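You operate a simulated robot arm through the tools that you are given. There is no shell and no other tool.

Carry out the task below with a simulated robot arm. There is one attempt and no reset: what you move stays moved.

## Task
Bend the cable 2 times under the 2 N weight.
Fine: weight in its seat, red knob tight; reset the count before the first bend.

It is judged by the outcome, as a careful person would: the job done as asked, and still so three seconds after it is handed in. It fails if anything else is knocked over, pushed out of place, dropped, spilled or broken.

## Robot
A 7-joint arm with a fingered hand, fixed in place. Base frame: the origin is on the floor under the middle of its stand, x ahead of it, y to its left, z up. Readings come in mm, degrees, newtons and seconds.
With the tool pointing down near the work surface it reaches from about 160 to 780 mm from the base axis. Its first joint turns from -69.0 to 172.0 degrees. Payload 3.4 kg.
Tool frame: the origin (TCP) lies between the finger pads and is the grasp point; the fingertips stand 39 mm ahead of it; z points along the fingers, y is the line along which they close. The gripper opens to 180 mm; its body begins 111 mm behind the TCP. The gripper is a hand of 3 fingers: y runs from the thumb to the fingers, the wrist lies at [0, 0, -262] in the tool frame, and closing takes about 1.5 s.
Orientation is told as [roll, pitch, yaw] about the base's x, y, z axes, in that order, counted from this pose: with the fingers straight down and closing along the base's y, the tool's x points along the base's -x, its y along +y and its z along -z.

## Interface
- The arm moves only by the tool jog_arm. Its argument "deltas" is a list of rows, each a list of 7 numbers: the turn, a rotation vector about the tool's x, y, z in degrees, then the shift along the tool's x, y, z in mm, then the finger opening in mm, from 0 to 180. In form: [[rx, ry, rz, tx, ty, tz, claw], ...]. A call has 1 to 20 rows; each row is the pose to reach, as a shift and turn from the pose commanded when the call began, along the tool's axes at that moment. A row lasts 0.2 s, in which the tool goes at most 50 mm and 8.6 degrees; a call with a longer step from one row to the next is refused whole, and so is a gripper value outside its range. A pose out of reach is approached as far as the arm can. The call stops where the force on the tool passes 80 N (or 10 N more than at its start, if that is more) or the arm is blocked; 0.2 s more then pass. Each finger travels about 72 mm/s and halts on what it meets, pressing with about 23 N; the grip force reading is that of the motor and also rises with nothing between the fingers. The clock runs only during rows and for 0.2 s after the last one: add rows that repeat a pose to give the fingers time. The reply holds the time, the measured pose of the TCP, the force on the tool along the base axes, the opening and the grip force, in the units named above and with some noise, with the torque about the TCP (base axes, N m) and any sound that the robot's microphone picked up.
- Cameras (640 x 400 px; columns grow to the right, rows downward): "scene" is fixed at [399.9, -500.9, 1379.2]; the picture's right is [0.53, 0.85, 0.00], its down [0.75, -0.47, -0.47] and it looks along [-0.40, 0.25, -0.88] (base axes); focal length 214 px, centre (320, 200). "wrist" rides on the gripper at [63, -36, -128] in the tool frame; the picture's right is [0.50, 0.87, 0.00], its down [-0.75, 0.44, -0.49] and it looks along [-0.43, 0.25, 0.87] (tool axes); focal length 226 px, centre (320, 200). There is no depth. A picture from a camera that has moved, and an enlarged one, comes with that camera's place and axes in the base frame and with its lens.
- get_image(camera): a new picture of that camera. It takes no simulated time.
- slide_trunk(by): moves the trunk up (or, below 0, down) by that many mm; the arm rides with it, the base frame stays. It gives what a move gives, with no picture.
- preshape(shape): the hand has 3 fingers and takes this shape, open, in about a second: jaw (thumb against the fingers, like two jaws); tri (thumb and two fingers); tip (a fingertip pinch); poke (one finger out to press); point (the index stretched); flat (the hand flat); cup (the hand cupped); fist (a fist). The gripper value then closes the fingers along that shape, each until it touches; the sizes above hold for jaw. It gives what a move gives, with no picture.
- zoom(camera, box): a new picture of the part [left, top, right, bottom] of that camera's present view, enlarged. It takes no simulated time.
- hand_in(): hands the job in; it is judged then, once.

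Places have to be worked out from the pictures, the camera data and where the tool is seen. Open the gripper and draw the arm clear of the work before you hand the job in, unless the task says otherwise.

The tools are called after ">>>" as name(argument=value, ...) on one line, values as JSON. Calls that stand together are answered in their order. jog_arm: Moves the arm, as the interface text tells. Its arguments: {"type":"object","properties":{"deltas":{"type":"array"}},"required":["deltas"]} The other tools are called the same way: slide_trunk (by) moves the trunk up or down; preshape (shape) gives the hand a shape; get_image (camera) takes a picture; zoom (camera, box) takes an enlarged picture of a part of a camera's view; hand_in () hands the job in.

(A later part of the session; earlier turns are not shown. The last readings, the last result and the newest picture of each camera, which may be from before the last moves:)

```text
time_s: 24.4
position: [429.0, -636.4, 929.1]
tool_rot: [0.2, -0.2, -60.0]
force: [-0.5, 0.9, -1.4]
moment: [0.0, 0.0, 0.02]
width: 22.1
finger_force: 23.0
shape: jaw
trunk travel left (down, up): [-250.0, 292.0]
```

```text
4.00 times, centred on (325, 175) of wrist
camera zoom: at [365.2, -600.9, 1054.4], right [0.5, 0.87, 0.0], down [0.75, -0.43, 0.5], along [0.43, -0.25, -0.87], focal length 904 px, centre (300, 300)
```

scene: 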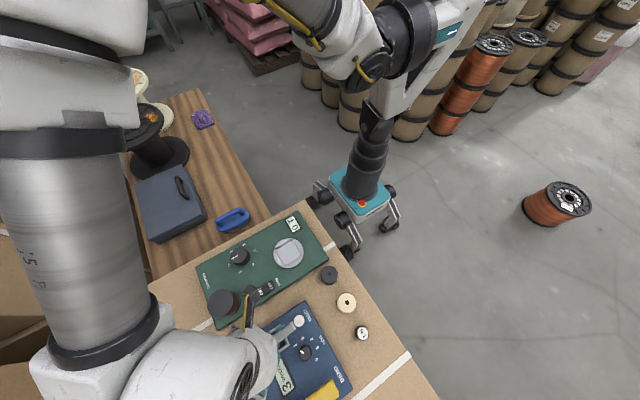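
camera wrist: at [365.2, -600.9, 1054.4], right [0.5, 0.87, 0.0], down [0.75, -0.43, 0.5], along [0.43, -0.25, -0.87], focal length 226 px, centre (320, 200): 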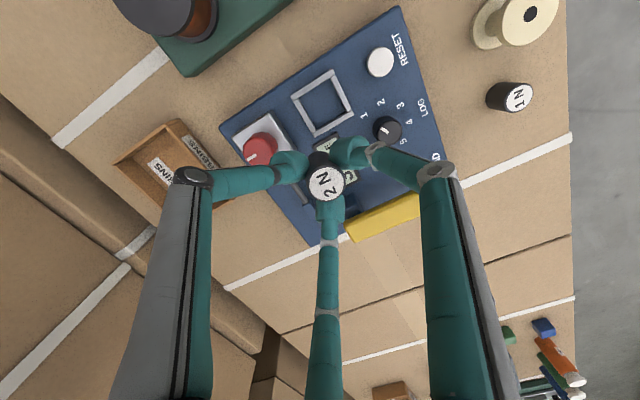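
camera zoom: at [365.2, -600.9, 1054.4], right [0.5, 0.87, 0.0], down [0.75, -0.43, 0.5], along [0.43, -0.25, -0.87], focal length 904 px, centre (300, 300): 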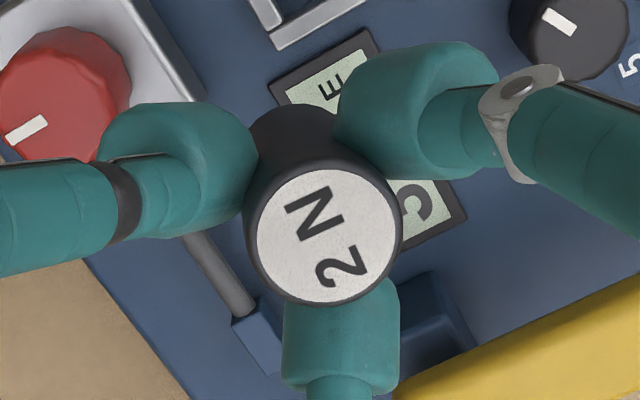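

The weight has slipped about 9 mm lower and leans slightly (its top toward +y), but its bottom is still near the tool axis. I'll centre it over the frame and lower to just above the rim for a check.

>>> jog_arm(deltas=[[0, 0, 0, 19, -9, 0, 15], [0, 0, 0, 38.2, -18.1, 0, 15], [0, 0, 0, 38.2, -18.1, 20, 15], [0, 0, 0, 38.2, -18.1, 36, 15], [0, 0, 0, 38.2, -18.1, 43, 15], [0, 0, 0, 38.2, -18.1, 43, 15]])

>>> zoom(camera="wrist", box=[250, 90, 400, 210])

```text
time_s: 25.8
position: [393.3, -613.4, 884.9]
tool_rot: [0.2, -0.1, -60.0]
force: [-0.7, 0.0, -1.7]
moment: [-0.02, -0.02, 0.03]
width: 22.1
finger_force: 23.2
shape: jaw
trunk travel left (down, up): [-250.0, 292.0]
```

```text
3.33 times, centred on (325, 150) of wrist
camera zoom: at [330.4, -577.4, 1010.9], right [0.5, 0.87, 0.0], down [0.75, -0.43, 0.5], along [0.43, -0.24, -0.87], focal length 754 px, centre (303, 367)
```

zoom: 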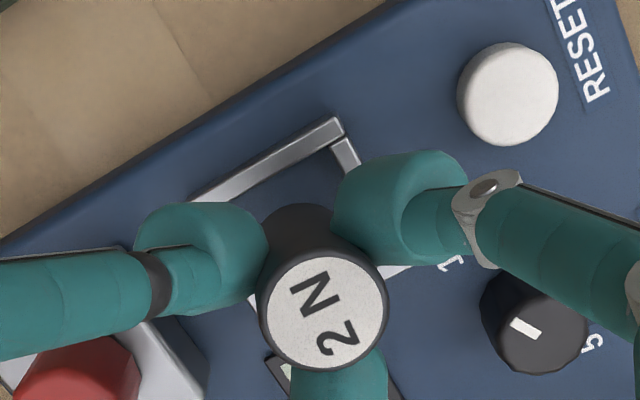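

The weight's bottom projects within about 2 mm of the frame's centre. Lowering in small steps with force checks.

>>> jog_arm(deltas=[[0, 0, 0, 0, 0.5, 3, 15], [0, 0, 0, 0, 1, 6, 15], [0, 0, 0, 0, 1, 6, 15]])

```text
time_s: 26.6
position: [393.9, -611.4, 879.8]
tool_rot: [0.3, -0.1, -59.9]
force: [0.2, -1.0, -2.4]
moment: [-0.02, 0.02, 0.03]
width: 21.9
finger_force: 22.6
shape: jaw
trunk travel left (down, up): [-250.0, 292.0]
```

No contact yet. Continuing down 4 mm.

>>> jog_arm(deltas=[[0, 0, 0, 0, 0, 2, 15], [0, 0, 0, 0, 0, 4, 15], [0, 0, 0, 0, 0, 4, 15]])

```text
time_s: 27.4
position: [396.4, -612.6, 875.5]
tool_rot: [0.1, -0.1, -59.9]
force: [0.0, 0.4, -2.4]
moment: [-0.01, 0.0, -0.01]
width: 22.0
finger_force: 23.6
shape: jaw
trunk travel left (down, up): [-250.0, 292.0]
```

Still free, so it's likely below the rim level already. Another 3 mm.

>>> jog_arm(deltas=[[0, 0, 0, 0, 0, 1.5, 15], [0, 0, 0, 0, 0, 3, 15], [0, 0, 0, 0, 0, 3, 15]])

>>> zoom(camera="wrist", box=[250, 90, 400, 210])

```text
time_s: 28.2
position: [395.1, -612.7, 872.2]
tool_rot: [0.2, 0.0, -59.9]
force: [0.2, 0.2, -1.9]
moment: [-0.04, -0.01, -0.02]
width: 21.8
finger_force: 22.9
shape: jaw
trunk travel left (down, up): [-250.0, 292.0]
```

```text
3.33 times, centred on (325, 150) of wrist
camera zoom: at [331.9, -577.5, 998.6], right [0.5, 0.87, 0.0], down [0.75, -0.43, 0.49], along [0.43, -0.24, -0.87], focal length 754 px, centre (303, 367)
```

zoom: 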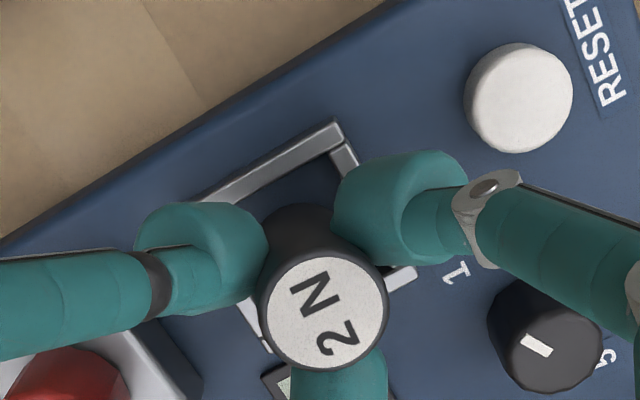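

The weight looks centred within the frame. Continuing down in 3 mm steps.

>>> jog_arm(deltas=[[0, 0, 0, 0, 0, 1.5, 15], [0, 0, 0, 0, 0, 3, 15], [0, 0, 0, 0, 0, 3, 15]])

```text
time_s: 29.0
position: [393.3, -612.1, 869.7]
tool_rot: [0.2, 0.0, -59.9]
force: [-0.1, 0.7, -1.8]
moment: [0.0, 0.0, 0.02]
width: 21.8
finger_force: 23.2
shape: jaw
trunk travel left (down, up): [-250.0, 292.0]
```

>>> jog_arm(deltas=[[0, 0, 0, 0, 0, 1.5, 15], [0, 0, 0, 0, 0, 3, 15], [0, 0, 0, 0, 0, 3, 15]])

>>> zoom(camera="wrist", box=[250, 90, 400, 210])

```text
time_s: 29.8
position: [394.3, -611.9, 868.7]
tool_rot: [0.3, -0.3, -59.8]
force: [-0.4, -2.9, 11.3]
moment: [-0.02, 0.04, 0.03]
width: 22.4
finger_force: 22.4
shape: jaw
trunk travel left (down, up): [-250.0, 292.0]
```

```text
3.33 times, centred on (325, 150) of wrist
camera zoom: at [331.9, -576.2, 993.8], right [0.5, 0.87, 0.0], down [0.75, -0.43, 0.5], along [0.43, -0.25, -0.87], focal length 754 px, centre (303, 367)
```

zoom: 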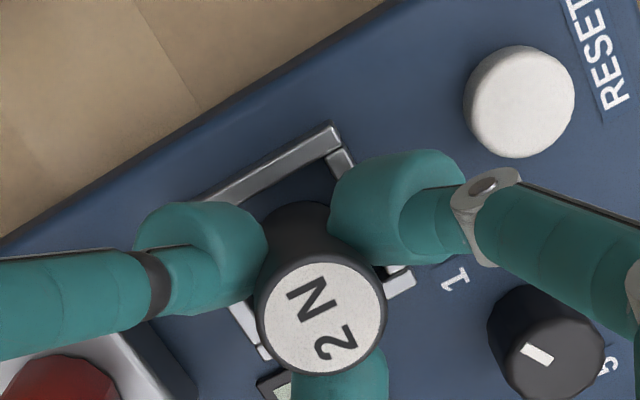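

Contact at about 13 N with the weight inside the frame. I'll release it by opening gradually to 50 mm.

>>> jog_arm(deltas=[[0, 0, 0, 0, 0, 0, 23], [0, 0, 0, 0, 0, 0, 26], [0, 0, 0, 0, 0, 0, 30], [0, 0, 0, 0, 0, 0, 36], [0, 0, 0, 0, 0, 0, 44], [0, 0, 0, 0, 0, 0, 50], [0, 0, 0, 0, 0, 0, 50]])

>>> zoom(camera="wrist", box=[250, 90, 400, 210])

```text
time_s: 31.4
position: [395.6, -610.9, 867.0]
tool_rot: [0.3, 0.0, -59.9]
force: [-0.1, 0.4, -0.2]
moment: [0.01, -0.01, 0.03]
width: 49.6
finger_force: 0.0
shape: jaw
trunk travel left (down, up): [-250.0, 292.0]
```

```text
3.33 times, centred on (325, 150) of wrist
camera zoom: at [331.8, -576.3, 992.6], right [0.5, 0.87, 0.0], down [0.75, -0.43, 0.5], along [0.43, -0.24, -0.87], focal length 754 px, centre (303, 367)
```

zoom: 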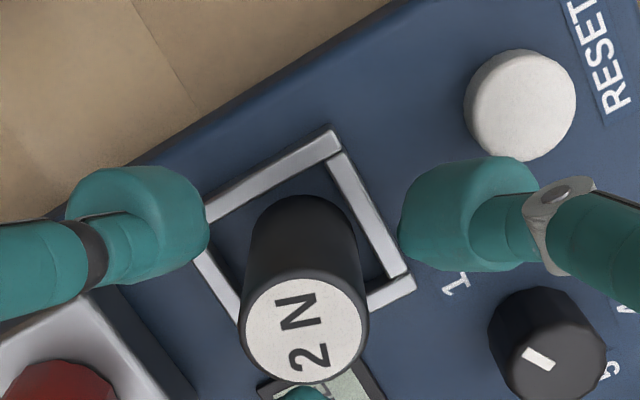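

The weight stands upright inside the frame. Retracting straight up and checking.

>>> jog_arm(deltas=[[0, 0, 0, 0, 0, -10, 55], [0, 0, 0, 0, 0, -30, 60], [0, 0, 0, 0, 0, -60, 60], [0, 0, 0, 0, 0, -90, 60], [0, 0, 0, 0, 0, -110, 60], [0, 0, 0, 0, 0, -110, 60]])

>>> get_image(camera="wrist")

>>> zoom(camera="wrist", box=[220, 50, 420, 200])

```text
time_s: 32.8
position: [393.4, -612.3, 977.0]
tool_rot: [0.2, -0.1, -59.9]
force: [0.4, 0.0, 0.3]
moment: [-0.03, 0.0, 0.0]
width: 59.3
finger_force: 0.0
shape: jaw
trunk travel left (down, up): [-250.0, 292.0]
```

```text
taken
camera wrist: at [331.2, -577.5, 1102.4], right [0.5, 0.87, 0.0], down [0.75, -0.43, 0.5], along [0.43, -0.24, -0.87], focal length 226 px, centre (320, 200)
```

wrist: 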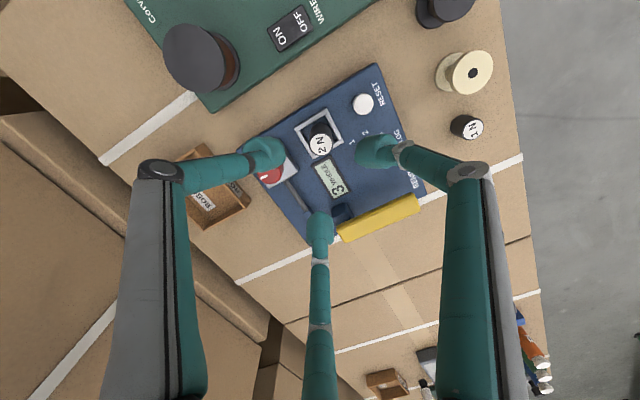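

```text
2.67 times, centred on (320, 125) of wrist
camera zoom: at [331.2, -577.5, 1102.4], right [0.5, 0.87, 0.0], down [0.75, -0.43, 0.5], along [0.43, -0.24, -0.87], focal length 603 px, centre (320, 400)
```

zoom: 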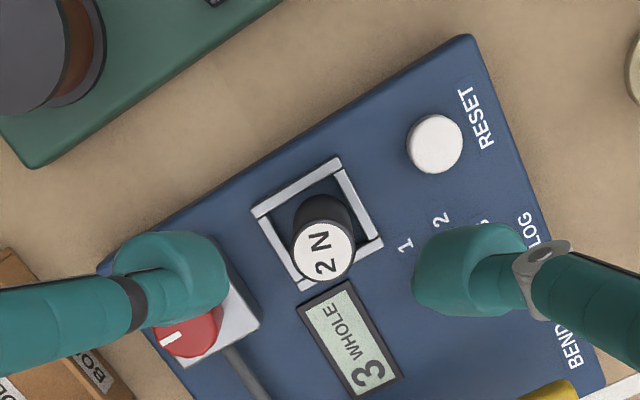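

The weight sits in its seat. Next is the red knob at about [395,-682]. I'll test reach by moving above it at z≈950, turning to yaw +20°.

>>> jog_arm(deltas=[[0, 0, -8, -6, -3, 0, 60], [0, 0, -16, -12, -7, 0, 60], [0, 0, -24, -20, -11, 0, 60], [0, 0, -32, -30, -16, 5, 60], [0, 0, -40, -40, -21, 10, 60], [0, 0, -48, -50, -27, 15, 60], [0, 0, -56, -58, -31, 20, 60], [0, 0, -64, -62.5, -33.8, 20, 60], [0, 0, -72, -62.5, -33.8, 20, 60], [0, 0, -80, -62.5, -33.8, 20, 60], [0, 0, -80, -62.5, -33.8, 20, 60]])

>>> get_image(camera="wrist")

```text
time_s: 35.2
position: [397.4, -683.4, 956.5]
tool_rot: [-0.1, -0.3, 20.2]
force: [-0.2, 0.0, 0.0]
moment: [0.0, -0.01, -0.02]
width: 59.5
finger_force: 0.0
shape: jaw
trunk travel left (down, up): [-250.0, 292.0]
```

```text
taken
camera wrist: at [350.5, -739.4, 1082.4], right [-0.77, 0.64, 0.0], down [0.55, 0.67, 0.49], along [0.32, 0.38, -0.87], focal length 226 px, centre (320, 200)
```

wrist: 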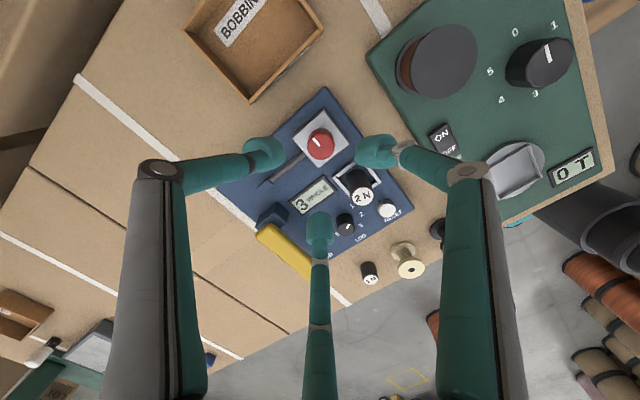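

It's within reach, and the knob lies almost under the tool axis. Zooming to measure it.

>>> zoom(camera="wrist", box=[260, 80, 420, 200])

>>> zoom(camera="wrist", box=[290, 100, 370, 160])

```text
3.33 times, centred on (340, 140) of wrist
camera zoom: at [350.5, -739.4, 1082.4], right [-0.77, 0.64, 0.0], down [0.55, 0.67, 0.49], along [0.32, 0.38, -0.87], focal length 754 px, centre (253, 400)
```

zoom: 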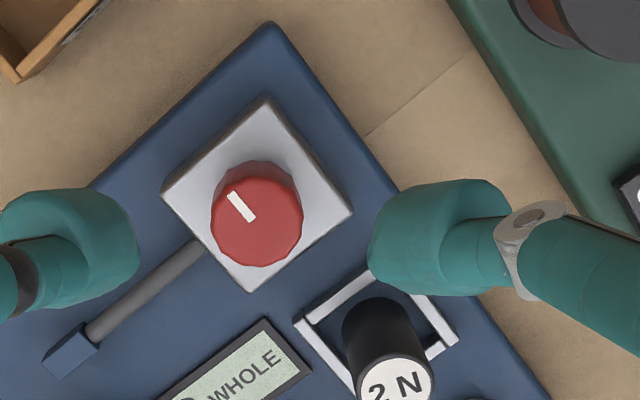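

```text
6.67 times, centred on (330, 130) of wrist
camera zoom: at [350.5, -739.4, 1082.4], right [-0.77, 0.64, 0.0], down [0.55, 0.67, 0.49], along [0.32, 0.38, -0.87], focal length 1507 px, centre (253, 667)
```

zoom: 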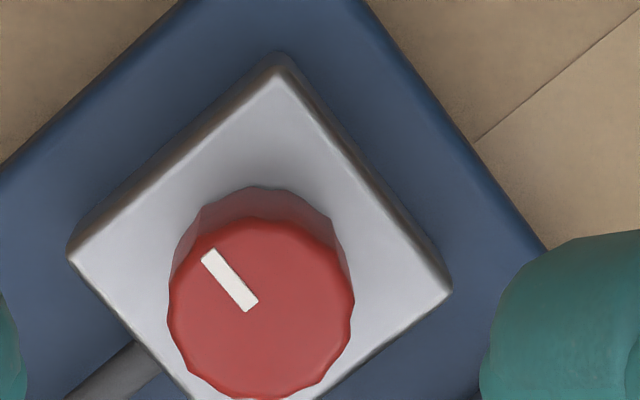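

The knob is about 31 mm wide, its top near z≈842 and its base (clamp box top) near z≈819, centred within about 1.5 mm of the tool axis. Descending to TCP z≈864 with 52 mm opening.

>>> jog_arm(deltas=[[0, 0, 0, 0.7, 1.1, 25, 52], [0, 0, 0, 0.7, 1.1, 50, 52], [0, 0, 0, 0.7, 1.1, 70, 52], [0, 0, 0, 0.7, 1.1, 83, 52], [0, 0, 0, 0.7, 1.1, 90, 52], [0, 0, 0, 0.7, 1.1, 92, 52], [0, 0, 0, 0.7, 1.1, 92, 52]])

>>> zoom(camera="wrist", box=[240, 90, 420, 240])

```text
time_s: 36.8
position: [397.9, -682.2, 864.2]
tool_rot: [0.0, -0.2, 20.1]
force: [-0.7, 0.8, -0.1]
moment: [0.0, 0.0, -0.04]
width: 52.2
finger_force: 0.1
shape: jaw
trunk travel left (down, up): [-250.0, 292.0]
```

```text
2.67 times, centred on (330, 165) of wrist
camera zoom: at [351.0, -738.7, 990.9], right [-0.77, 0.64, 0.0], down [0.56, 0.67, 0.49], along [0.32, 0.38, -0.87], focal length 603 px, centre (293, 293)
```

zoom: 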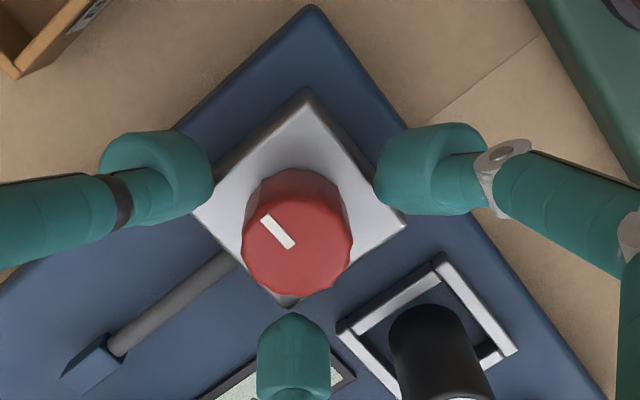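

The knob is centred between the fingers. Lowering 2 mm and closing on it.

>>> jog_arm(deltas=[[0, 0, 0, 0, 0, 2, 52], [0, 0, 0, 0, 0, 2, 38], [0, 0, 0, 0, 0, 2, 20], [0, 0, 0, 0, 0, 2, 20], [0, 0, 0, 0, 0, 2, 20], [0, 0, 0, 0, 0, 2, 20]])

>>> zoom(camera="wrist", box=[240, 90, 420, 240])

```text
time_s: 38.2
position: [398.1, -682.7, 863.0]
tool_rot: [0.0, -0.3, 20.2]
force: [-0.4, 0.6, 3.2]
moment: [-0.06, 0.0, 0.04]
width: 46.2
finger_force: 23.1
shape: jaw
trunk travel left (down, up): [-250.0, 292.0]
```

```text
2.67 times, centred on (330, 165) of wrist
camera zoom: at [350.2, -738.6, 989.1], right [-0.77, 0.64, 0.0], down [0.56, 0.67, 0.49], along [0.32, 0.38, -0.87], focal length 603 px, centre (293, 293)
```

zoom: 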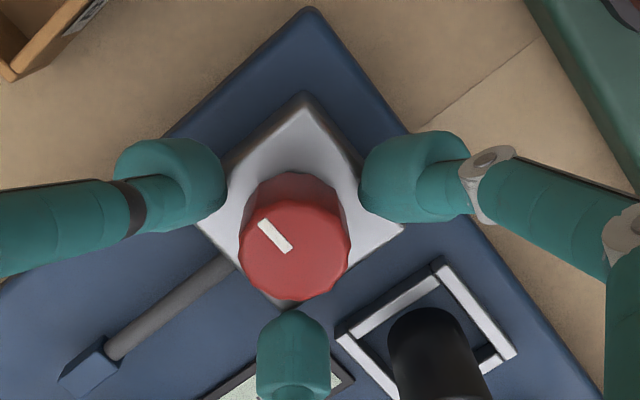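

The fingers stopped at 46 mm, apparently on the clamp box rather than the knob. I'll open a little, rise 7 mm, and close again.

>>> jog_arm(deltas=[[0, 0, 0, 0, 0, 0, 54], [0, 0, 0, 0, 0, 0, 54], [0, 0, 0, 0, 0, -4, 54], [0, 0, 0, 0, 0, -7, 54], [0, 0, 0, 0, 0, -7, 40], [0, 0, 0, 0, 0, -7, 20], [0, 0, 0, 0, 0, -7, 20], [0, 0, 0, 0, 0, -7, 20], [0, 0, 0, 0, 0, -7, 20]])

>>> zoom(camera="wrist", box=[240, 90, 420, 240])

```text
time_s: 40.2
position: [397.5, -683.4, 869.7]
tool_rot: [0.1, -0.1, 20.1]
force: [0.2, 0.6, -1.3]
moment: [-0.02, -0.04, -0.01]
width: 24.2
finger_force: 23.1
shape: jaw
trunk travel left (down, up): [-250.0, 292.0]
```

```text
2.67 times, centred on (330, 165) of wrist
camera zoom: at [350.1, -738.8, 995.3], right [-0.77, 0.64, 0.0], down [0.56, 0.67, 0.5], along [0.32, 0.38, -0.87], focal length 603 px, centre (293, 293)
```

zoom: 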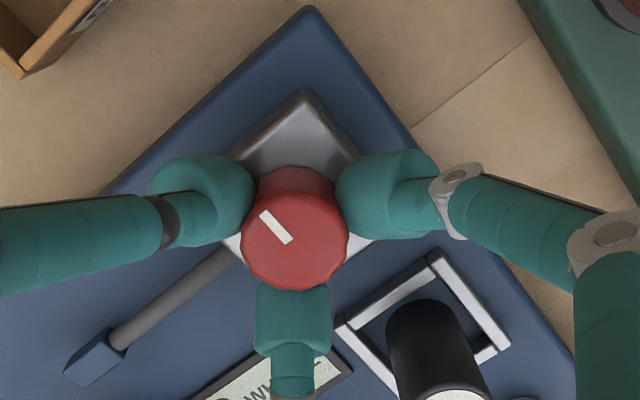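

The knob is gripped (24 mm, 23 N). Turning it clockwise (seen from above) by 24° and watching the torque and the mark.

>>> jog_arm(deltas=[[0, 0, 4, 0, 0, 0, 20], [0, 0, 8, 0, 0, 0, 20], [0, 0, 12, 0, 0, 0, 20], [0, 0, 16, 0, 0, 0, 20], [0, 0, 20, 0, 0, 0, 20], [0, 0, 24, 0, 0, 0, 20]])

>>> zoom(camera="wrist", box=[240, 90, 420, 240])

```text
time_s: 41.6
position: [398.0, -682.9, 869.2]
tool_rot: [0.0, -0.3, -4.0]
force: [4.6, -6.1, 3.1]
moment: [-0.26, -0.18, 0.05]
width: 23.7
finger_force: 23.3
shape: jaw
trunk travel left (down, up): [-250.0, 292.0]
```

```text
2.67 times, centred on (330, 165) of wrist
camera zoom: at [331.4, -714.9, 994.9], right [-0.44, 0.9, 0.0], down [0.78, 0.38, 0.5], along [0.45, 0.22, -0.87], focal length 603 px, centre (293, 293)
```

zoom: 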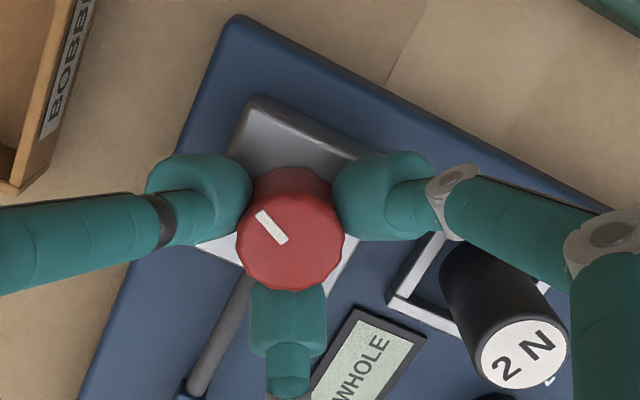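

The knob turns with the hand under little torque, so it was not tight. Continuing clockwise.

>>> jog_arm(deltas=[[0, 0, 4, 0, 0, 0, 20], [0, 0, 8, 0, 0, 0, 20], [0, 0, 12, 0, 0, 0, 20], [0, 0, 16, 0, 0, 0, 20], [0, 0, 20, 0, 0, 0, 20], [0, 0, 24, 0, 0, 0, 20], [0, 0, 28, 0, 0, 0, 20]])

>>> zoom(camera="wrist", box=[240, 90, 420, 240])

```text
time_s: 43.2
position: [397.9, -684.5, 869.6]
tool_rot: [0.2, -0.3, -32.0]
force: [5.3, -6.8, 0.6]
moment: [-0.34, -0.18, 0.03]
width: 23.7
finger_force: 23.8
shape: jaw
trunk travel left (down, up): [-250.0, 292.0]
```

```text
2.67 times, centred on (330, 165) of wrist
camera zoom: at [324.2, -681.7, 995.1], right [0.03, 1.0, 0.0], down [0.87, -0.03, 0.5], along [0.5, -0.02, -0.87], focal length 603 px, centre (293, 293)
```

zoom: 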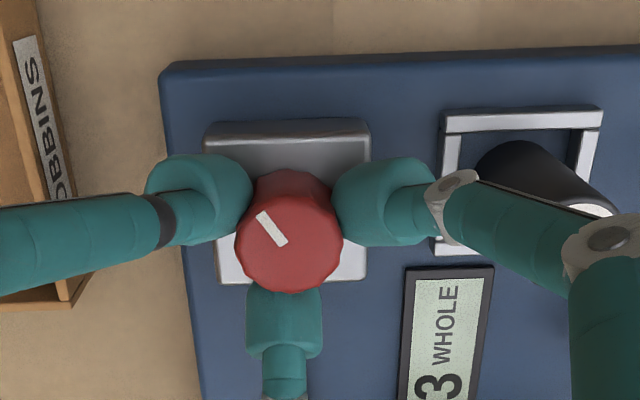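

Still turning freely. I'll continue to about yaw -46° (short of passing a finger over the weight).

>>> jog_arm(deltas=[[0, 0, 4, 0, 0, 0, 20], [0, 0, 8, 0, 0, 0, 20], [0, 0, 12, 0, 0, 0, 20], [0, 0, 14, 0, 0, 0, 20]])

>>> zoom(camera="wrist", box=[240, 90, 420, 240])

```text
time_s: 44.2
position: [396.4, -684.0, 868.5]
tool_rot: [0.1, -0.1, -46.0]
force: [2.6, -8.9, 0.6]
moment: [-0.36, -0.07, -0.02]
width: 23.5
finger_force: 23.4
shape: jaw
trunk travel left (down, up): [-250.0, 292.0]
```

```text
2.67 times, centred on (330, 165) of wrist
camera zoom: at [326.2, -663.9, 995.1], right [0.27, 0.96, 0.0], down [0.83, -0.24, 0.5], along [0.48, -0.13, -0.87], focal length 603 px, centre (293, 293)
```

zoom: 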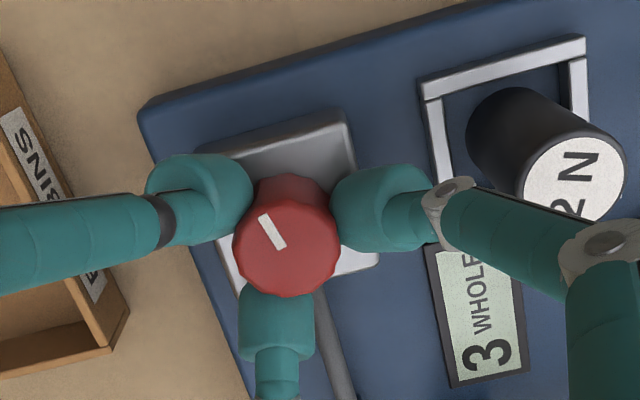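

Zooming in to see the knob's mark precisely.

>>> zoom(camera="wrist", box=[290, 140, 350, 190])

```text
8.00 times, centred on (320, 165) of wrist
camera zoom: at [326.2, -663.9, 995.1], right [0.27, 0.96, 0.0], down [0.83, -0.24, 0.5], along [0.48, -0.13, -0.87], focal length 1808 px, centre (320, 480)
```

zoom: 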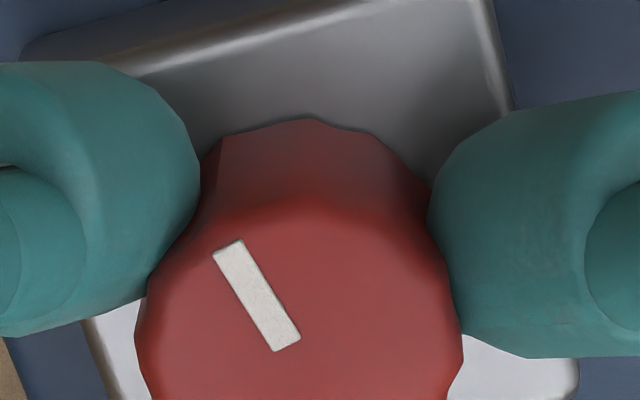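

The mark is now at about 191° (from about 270°), so the knob has turned roughly 79°. I'll release, swing back to yaw +30°, and grip again.

>>> jog_arm(deltas=[[0, 0, 0, 0, 0, 0, 34], [0, 0, 0, 0, 0, 0, 46], [0, 0, 0, 0, 0, 0, 46], [0, 0, -8, 0, 0, 0, 46], [0, 0, -16, 0, 0, 0, 46], [0, 0, -24, 0, 0, 0, 46], [0, 0, -32, 0, 0, 0, 46], [0, 0, -40, 0, 0, 0, 46], [0, 0, -48, 0, 0, 0, 46], [0, 0, -56, 0, 0, 0, 46], [0, 0, -64, 0, 0, 0, 46], [0, 0, -72, 0, 0, 0, 46], [0, 0, -76, 0, 0, 0, 46], [0, 0, -76, 0, 0, 0, 46]])

>>> zoom(camera="wrist", box=[240, 90, 420, 240])

```text
time_s: 47.2
position: [395.0, -684.0, 868.9]
tool_rot: [-0.1, -0.2, 30.1]
force: [-0.8, 0.2, 0.1]
moment: [0.03, 0.0, 0.0]
width: 45.4
finger_force: 0.0
shape: jaw
trunk travel left (down, up): [-250.0, 292.0]
```

```text
2.67 times, centred on (330, 165) of wrist
camera zoom: at [359.4, -746.3, 995.2], right [-0.87, 0.5, 0.0], down [0.43, 0.76, 0.49], along [0.25, 0.43, -0.87], focal length 603 px, centre (293, 293)
```

zoom: 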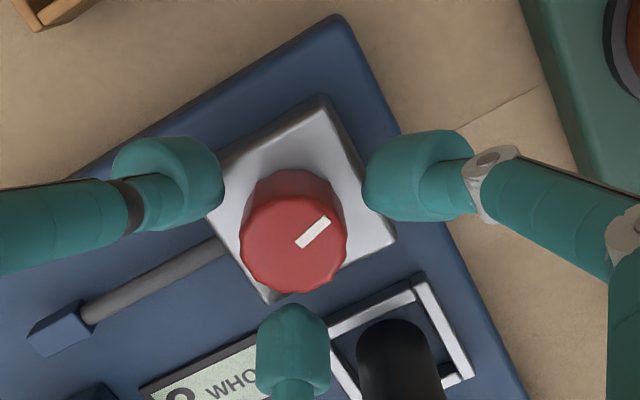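

The knob stayed put at about 195°. Gripping again and turning clockwise another 30° first.

>>> jog_arm(deltas=[[0, 0, 0, 0, 0, 0, 34], [0, 0, 0, 0, 0, 0, 20], [0, 0, 0, 0, 0, 0, 20], [0, 0, 0, 0, 0, 0, 20], [0, 0, 4, 0, 0, 0, 20], [0, 0, 8, 0, 0, 0, 20], [0, 0, 12, 0, 0, 0, 20], [0, 0, 16, 0, 0, 0, 20], [0, 0, 20, 0, 0, 0, 20], [0, 0, 24, 0, 0, 0, 20], [0, 0, 28, 0, 0, 0, 20]])

>>> zoom(camera="wrist", box=[240, 90, 420, 240])

```text
time_s: 49.6
position: [399.0, -683.6, 869.2]
tool_rot: [0.1, -0.3, 2.0]
force: [5.4, -1.4, -5.7]
moment: [-0.07, -0.17, 0.21]
width: 23.4
finger_force: 23.0
shape: jaw
trunk travel left (down, up): [-250.0, 292.0]
```

```text
2.67 times, centred on (330, 165) of wrist
camera zoom: at [336.0, -721.8, 995.0], right [-0.53, 0.85, 0.0], down [0.73, 0.46, 0.5], along [0.42, 0.26, -0.87], focal length 603 px, centre (293, 293)
```

zoom: 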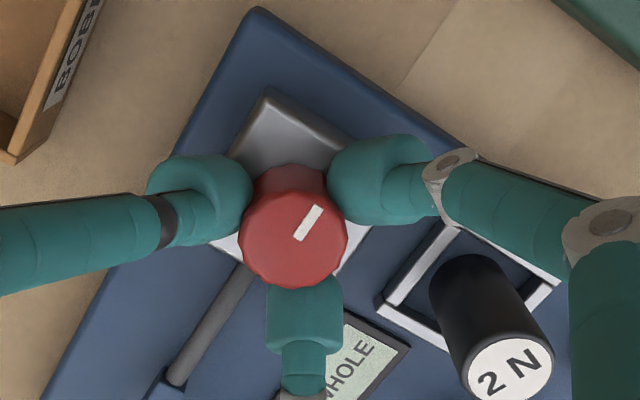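

The hand turned 28° but the knob only about 10°, and the torque rose to 0.21 N·m, so it seems to be reaching its stop near 180–185°. I'll turn a bit further to confirm.

>>> jog_arm(deltas=[[0, 0, 4, 0, 0, 0, 10], [0, 0, 8, 0, 0, 0, 10], [0, 0, 12, 0, 0, 0, 10], [0, 0, 16, 0, 0, 0, 10]])

>>> zoom(camera="wrist", box=[240, 90, 420, 240])

>>> zoom(camera="wrist", box=[290, 140, 350, 190])

```text
time_s: 50.6
position: [399.7, -683.3, 869.4]
tool_rot: [0.1, -0.5, -13.9]
force: [21.1, -6.6, -5.0]
moment: [-0.26, -0.67, 0.47]
width: 22.7
finger_force: 23.0
shape: jaw
trunk travel left (down, up): [-250.0, 292.0]
```

```text
2.67 times, centred on (330, 165) of wrist
camera zoom: at [329.6, -704.5, 994.7], right [-0.28, 0.96, 0.0], down [0.83, 0.24, 0.5], along [0.48, 0.14, -0.87], focal length 603 px, centre (293, 293)
```

zoom: 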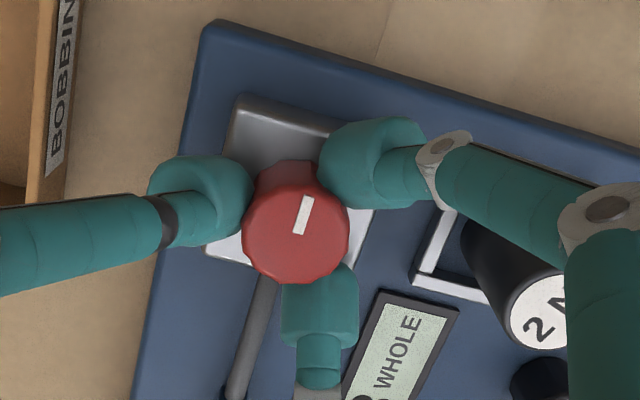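

```text
8.00 times, centred on (320, 165) of wrist
camera zoom: at [329.6, -704.5, 994.7], right [-0.28, 0.96, 0.0], down [0.83, 0.24, 0.5], along [0.48, 0.14, -0.87], focal length 1808 px, centre (320, 480)
```

zoom: 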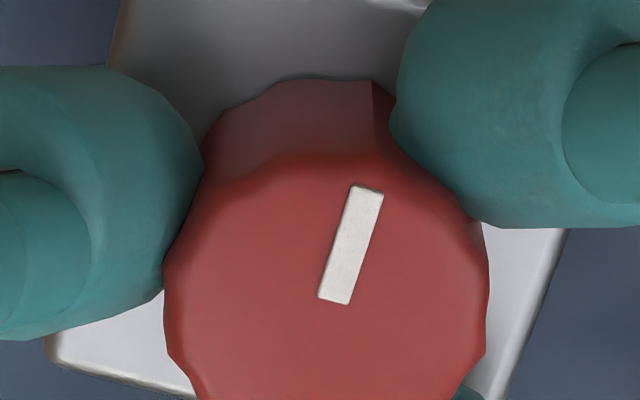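

Torque is up to 0.47 N·m and the mark is at about 182°, a quarter turn from the start. I'll apply one more small turn to make sure it's really at its stop.

>>> jog_arm(deltas=[[0, 0, 4, 0, 0, 0, 10], [0, 0, 8, 0, 0, 0, 10], [0, 0, 8, 0, 0, 0, 10]])

>>> zoom(camera="wrist", box=[290, 140, 350, 190])

```text
time_s: 51.4
position: [396.5, -683.6, 868.5]
tool_rot: [0.1, -0.4, -22.0]
force: [15.6, -9.1, -1.9]
moment: [-0.43, -0.49, 0.31]
width: 22.7
finger_force: 22.6
shape: jaw
trunk travel left (down, up): [-250.0, 292.0]
```

```text
8.00 times, centred on (320, 165) of wrist
camera zoom: at [325.1, -694.6, 994.5], right [-0.14, 0.99, 0.0], down [0.86, 0.12, 0.5], along [0.49, 0.07, -0.87], focal length 1808 px, centre (320, 480)
```

zoom: 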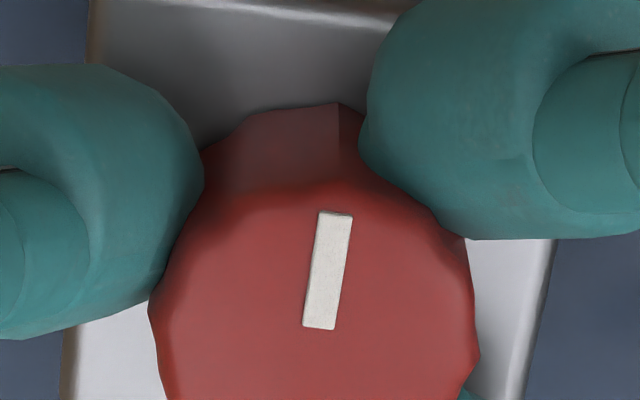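

The mark stays at about 181° while the fingers slip, so the knob is at its stop. Releasing and lifting clear.

>>> jog_arm(deltas=[[0, 0, 0, 0, 0, 0, 30], [0, 0, 0, 0, 0, 0, 44], [0, 0, 0, 0, 0, 0, 48], [0, 0, 0, 0, 0, -10, 48], [0, 0, 0, 0, 0, -30, 48], [0, 0, 0, 0, 0, -60, 48], [0, 0, 0, 0, 0, -90, 48], [0, 0, 0, 0, 0, -90, 48]])

>>> zoom(camera="wrist", box=[260, 70, 440, 220])

>>> zoom(camera="wrist", box=[290, 110, 370, 170])

```text
time_s: 53.2
position: [396.5, -681.0, 959.2]
tool_rot: [0.0, -0.2, -21.9]
force: [0.3, -0.4, 0.6]
moment: [0.0, 0.0, 0.04]
width: 47.5
finger_force: 0.0
shape: jaw
trunk travel left (down, up): [-250.0, 292.0]
```

```text
2.67 times, centred on (350, 145) of wrist
camera zoom: at [323.6, -691.9, 1085.9], right [-0.14, 0.99, 0.0], down [0.86, 0.12, 0.5], along [0.49, 0.07, -0.87], focal length 603 px, centre (240, 347)
```

zoom: 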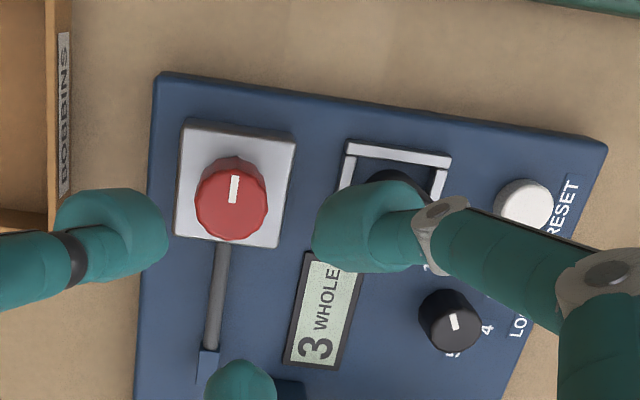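

```text
6.67 times, centred on (330, 140) of wrist
camera zoom: at [323.6, -691.9, 1085.9], right [-0.14, 0.99, 0.0], down [0.86, 0.12, 0.5], along [0.49, 0.07, -0.87], focal length 1507 px, centre (253, 600)
```

zoom: 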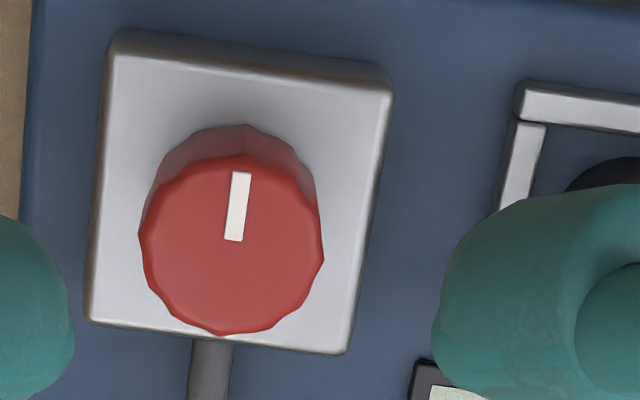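

The knob's mark is now parallel to the clamp box (180°), a quarter turn clockwise at its stop. Next I'll move above RESET (about [387,-550]) and try the "poke" shape.

>>> jog_arm(deltas=[[0, 0, 0, 10, 20, -20, 60], [0, 0, 0, 25, 50, -20, 60], [0, 0, 0, 40, 85, -20, 60], [0, 0, 0, 52, 108, -20, 60], [0, 0, 0, 57.4, 118, -20, 60], [0, 0, 0, 57.4, 118, -20, 60]])

>>> preshape(shape="poke")

>>> get_image(camera="wrist")

>>> get_image(camera="scene")

```text
time_s: 54.6
position: [386.9, -550.6, 978.6]
tool_rot: [0.1, -0.3, -22.0]
force: [0.6, 0.7, 0.0]
moment: [-0.03, -0.03, 0.0]
width: 59.6
finger_force: 0.2
shape: jaw
trunk travel left (down, up): [-250.0, 292.0]
```

```text
time_s: 55.5
position: [387.6, -551.9, 977.8]
tool_rot: [0.1, -0.1, -22.0]
force: [1.4, -0.8, 0.1]
moment: [-0.02, 0.02, 0.01]
width: 0.0
finger_force: 0.0
shape: poke
trunk travel left (down, up): [-250.0, 292.0]
```

```text
taken
camera wrist: at [315.2, -562.8, 1104.3], right [-0.14, 0.99, 0.0], down [0.86, 0.12, 0.5], along [0.49, 0.07, -0.87], focal length 226 px, centre (320, 200)
```

wrist: 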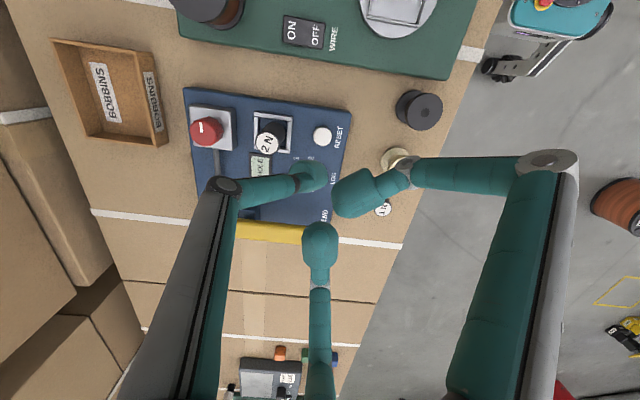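

```text
taken
```

scene: 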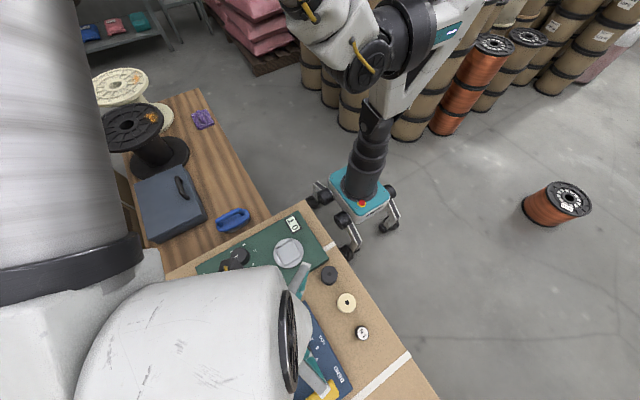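

Zooming in to see which finger sticks out in the poke shape.

>>> zoom(camera="wrist", box=[240, 110, 440, 290])

```text
2.22 times, centred on (340, 200) of wrist
camera zoom: at [315.2, -562.8, 1104.3], right [-0.14, 0.99, 0.0], down [0.86, 0.12, 0.5], along [0.49, 0.07, -0.87], focal length 502 px, centre (276, 200)
```

zoom: 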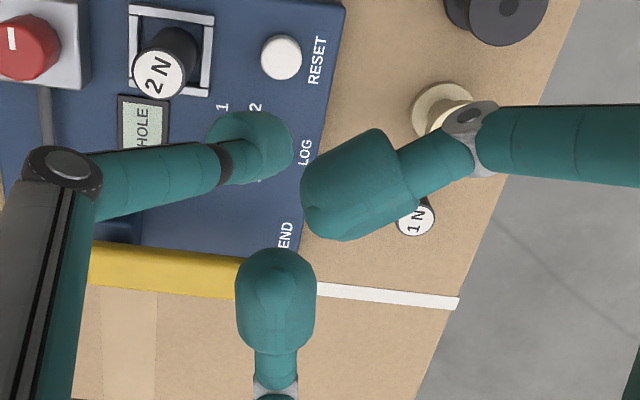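

In the poke shape the thumb's tip stands out near the tool axis while the other two are drawn back. I'll turn to yaw -60° and lower partway, keeping the value at open, and check the shape holds.

>>> jog_arm(deltas=[[0, 0, 7.6, 0, 1, 0, 180], [0, 0, 15.2, 0, 2, 10, 180], [0, 0, 22.8, 0, 3, 25, 180], [0, 0, 30.4, 0, 4, 40, 180], [0, 0, 38, -0.2, 5.5, 55, 180], [0, 0, 38, -0.2, 5.5, 70, 180], [0, 0, 38, -0.2, 5.5, 70, 180]])

>>> get_image(camera="wrist")

>>> zoom(camera="wrist", box=[240, 70, 400, 210])

```text
time_s: 57.1
position: [388.3, -546.3, 909.1]
tool_rot: [0.2, -0.2, -59.9]
force: [0.5, 0.3, 0.2]
moment: [0.01, -0.01, 0.0]
width: 0.1
finger_force: 0.1
shape: poke
trunk travel left (down, up): [-250.0, 292.0]
```

```text
taken
camera wrist: at [325.5, -511.2, 1035.3], right [0.5, 0.87, 0.0], down [0.75, -0.43, 0.5], along [0.43, -0.25, -0.87], focal length 226 px, centre (320, 200)
```

wrist: 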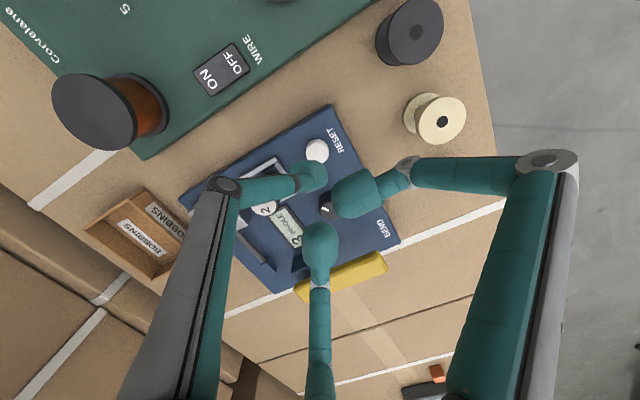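

```text
2.86 times, centred on (320, 140) of wrist
camera zoom: at [325.5, -511.2, 1035.3], right [0.5, 0.87, 0.0], down [0.75, -0.43, 0.5], along [0.43, -0.25, -0.87], focal length 646 px, centre (320, 371)
```

zoom: 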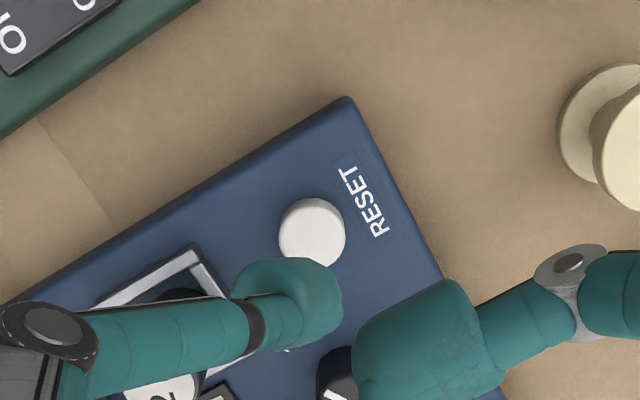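

The thumb tip's end is at about [0,-6,39] in the tool frame, so I'll shift slightly to put it over RESET (about [386.5,-549.7]) and lower to just above.

>>> jog_arm(deltas=[[0, 0, 0, -2, 2.5, 15, 180], [0, 0, 0, -2, 2.5, 30, 180], [0, 0, 0, -2, 2.5, 40, 180], [0, 0, 0, -2, 2.5, 46, 180], [0, 0, 0, -2, 2.5, 46, 180]])

>>> zoom(camera="wrist", box=[240, 90, 400, 230])

```text
time_s: 58.3
position: [391.4, -546.5, 863.5]
tool_rot: [0.2, -0.1, -59.8]
force: [0.5, 1.1, -0.8]
moment: [0.01, 0.02, 0.02]
width: 0.0
finger_force: 0.1
shape: poke
trunk travel left (down, up): [-250.0, 292.0]
```

```text
2.86 times, centred on (320, 160) of wrist
camera zoom: at [328.9, -511.0, 989.2], right [0.5, 0.87, 0.0], down [0.75, -0.43, 0.5], along [0.43, -0.24, -0.87], focal length 646 px, centre (320, 314)
```

zoom: 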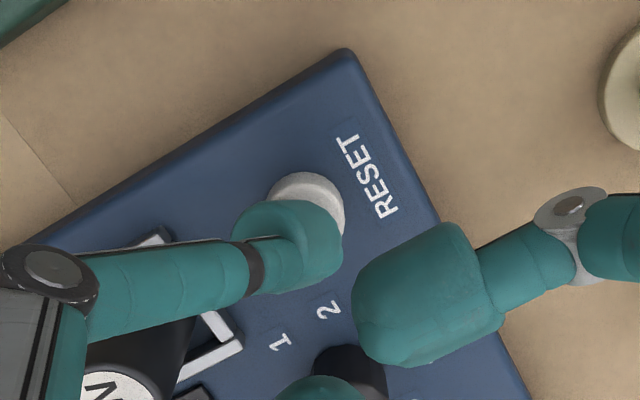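

The thumb tip lines up over the button. Pressing down in small steps.

>>> jog_arm(deltas=[[0, 0, 0, 0, 0, 3, 180], [0, 0, 0, 0, 0, 6, 180], [0, 0, 0, 0, 0, 8, 180], [0, 0, 0, 0, 0, 8, 180]])

>>> zoom(camera="wrist", box=[220, 90, 400, 280])

```text
time_s: 59.3
position: [390.9, -546.7, 854.7]
tool_rot: [0.2, -0.1, -59.9]
force: [0.9, -0.2, 0.6]
moment: [-0.01, -0.02, 0.02]
width: 0.0
finger_force: 0.0
shape: poke
trunk travel left (down, up): [-250.0, 292.0]
```

```text
2.11 times, centred on (310, 185) of wrist
camera zoom: at [328.4, -511.2, 980.7], right [0.5, 0.87, 0.0], down [0.75, -0.43, 0.5], along [0.43, -0.25, -0.87], focal length 476 px, centre (341, 232)
```

zoom: 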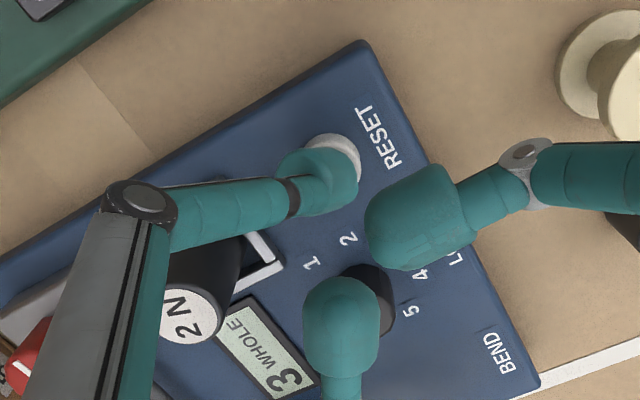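

No contact yet and the display still shows 3. Going further down in 2 mm steps.

>>> jog_arm(deltas=[[0, 0, 0, 0, 0, 1.5, 180], [0, 0, 0, 0, 0, 3, 180], [0, 0, 0, 0, 0, 3, 180]])

```text
time_s: 60.1
position: [391.6, -546.1, 852.5]
tool_rot: [0.2, -0.1, -59.9]
force: [-1.0, 0.4, 2.1]
moment: [0.01, 0.01, -0.03]
width: 0.1
finger_force: 0.0
shape: poke
trunk travel left (down, up): [-250.0, 292.0]
heard: click
```

A click was heard with light contact. Checking the display.

>>> zoom(camera="wrist", box=[220, 90, 400, 280])

```text
2.11 times, centred on (310, 185) of wrist
camera zoom: at [329.2, -510.5, 978.0], right [0.5, 0.87, 0.0], down [0.75, -0.43, 0.5], along [0.43, -0.24, -0.87], focal length 476 px, centre (341, 232)
```

zoom: 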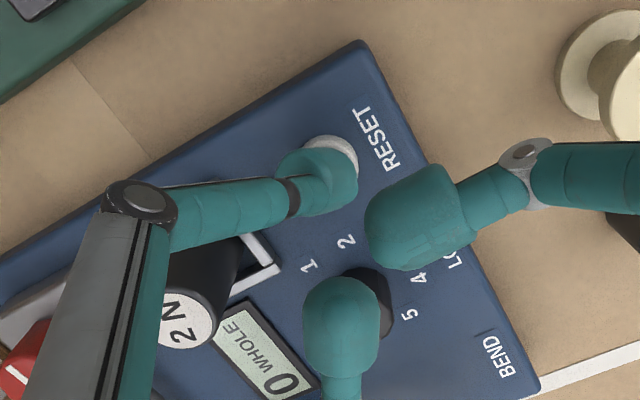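

The display now reads 0 WHOLE. Lifting off and moving to inspect the yellow lever more closely.

>>> jog_arm(deltas=[[0, 0, 0, 0, 0, -10, 180], [0, 0, 0, 0, 0, -40, 180], [0, 0, 0, 0, 0, -80, 180], [0, 0, 0, 0, 0, -110, 180], [0, 0, 0, -10, 20, -110, 180], [0, 0, 0, -20, 50, -110, 180], [0, 0, 0, -20, 50, -110, 180]])

>>> preshape(shape="fist")

>>> get_image(camera="wrist")

```text
time_s: 61.7
position: [446.5, -540.5, 965.0]
tool_rot: [0.3, -0.1, -59.8]
force: [-0.1, 0.0, 0.3]
moment: [-0.03, -0.01, 0.0]
width: 0.0
finger_force: 0.1
shape: poke
trunk travel left (down, up): [-250.0, 292.0]
```

```text
time_s: 62.6
position: [445.1, -541.3, 964.2]
tool_rot: [0.1, -0.1, -59.9]
force: [-0.1, -0.2, -0.8]
moment: [0.03, 0.01, -0.01]
width: 0.1
finger_force: 0.0
shape: fist
trunk travel left (down, up): [-250.0, 292.0]
```

```text
taken
camera wrist: at [382.6, -505.3, 1090.3], right [0.5, 0.87, 0.0], down [0.75, -0.43, 0.5], along [0.43, -0.24, -0.87], focal length 226 px, centre (320, 200)
```

wrist: 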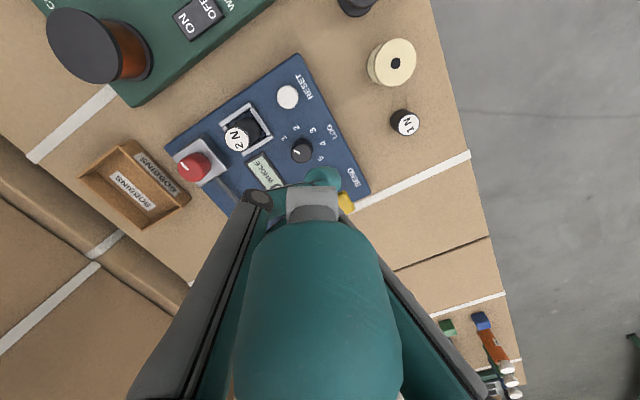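

I'll shift so that the lever falls in the unobstructed upper part of the view.

>>> jog_arm(deltas=[[0, 0, 0, -20, 21, 0, 0], [0, 0, 0, -40, 43, 0, 0], [0, 0, 0, -58.7, 63.7, 0, 0], [0, 0, 0, -58.7, 63.7, 0, 0]])

>>> get_image(camera="wrist")

>>> zoom(camera="wrist", box=[210, 80, 370, 210])

```text
time_s: 63.6
position: [530.1, -557.2, 965.2]
tool_rot: [0.3, -0.2, -60.0]
force: [-0.6, 0.0, 0.3]
moment: [0.01, 0.0, -0.01]
width: 0.0
finger_force: 0.0
shape: fist
trunk travel left (down, up): [-250.0, 292.0]
```

```text
taken
camera wrist: at [466.3, -521.7, 1090.5], right [0.5, 0.87, 0.0], down [0.75, -0.43, 0.5], along [0.43, -0.24, -0.87], focal length 226 px, centre (320, 200)
```

wrist: 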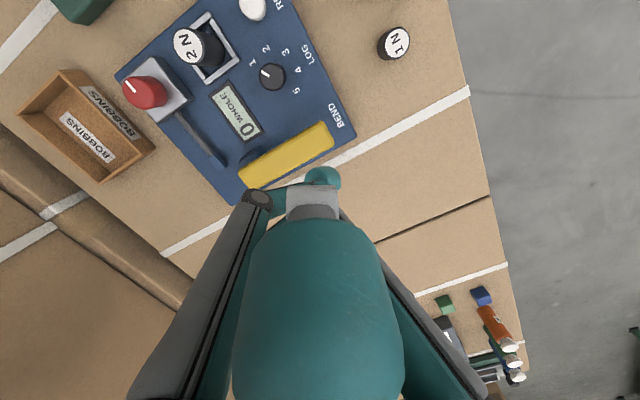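

```text
3.08 times, centred on (290, 145) of wrist
camera zoom: at [466.3, -521.7, 1090.5], right [0.5, 0.87, 0.0], down [0.75, -0.43, 0.5], along [0.43, -0.24, -0.87], focal length 696 px, centre (412, 369)
```

zoom: 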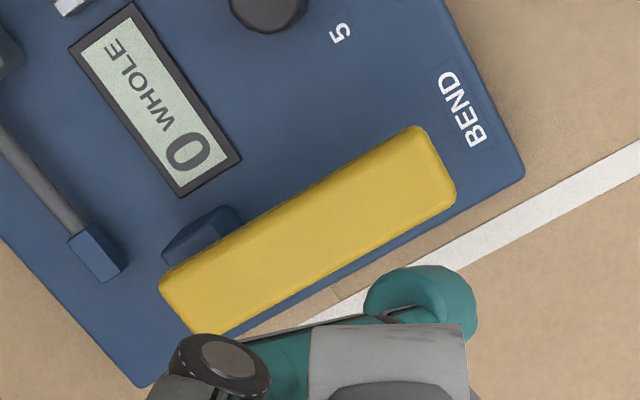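

Now a second view, 50 mm sideways, to get heights by stereo.

>>> jog_arm(deltas=[[0, 0, 0, 12, 21, 0, 0], [0, 0, 0, 25, 43.3, 0, 0], [0, 0, 0, 25, 43.3, 0, 0]])

>>> zoom(camera="wrist", box=[165, 80, 325, 210])

```text
time_s: 64.4
position: [554.0, -514.1, 962.6]
tool_rot: [0.2, 0.0, -59.9]
force: [0.5, 0.4, -1.1]
moment: [-0.01, -0.01, 0.02]
width: 0.0
finger_force: 0.2
shape: fist
trunk travel left (down, up): [-250.0, 292.0]
```

```text
3.08 times, centred on (245, 145) of wrist
camera zoom: at [491.2, -478.8, 1089.1], right [0.5, 0.87, 0.0], down [0.75, -0.43, 0.5], along [0.43, -0.24, -0.87], focal length 696 px, centre (551, 369)
```

zoom: 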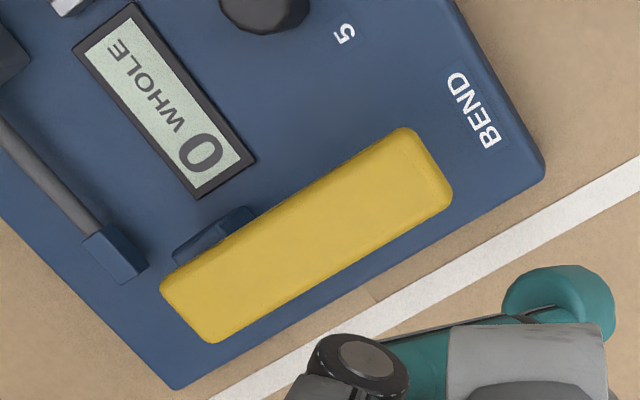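

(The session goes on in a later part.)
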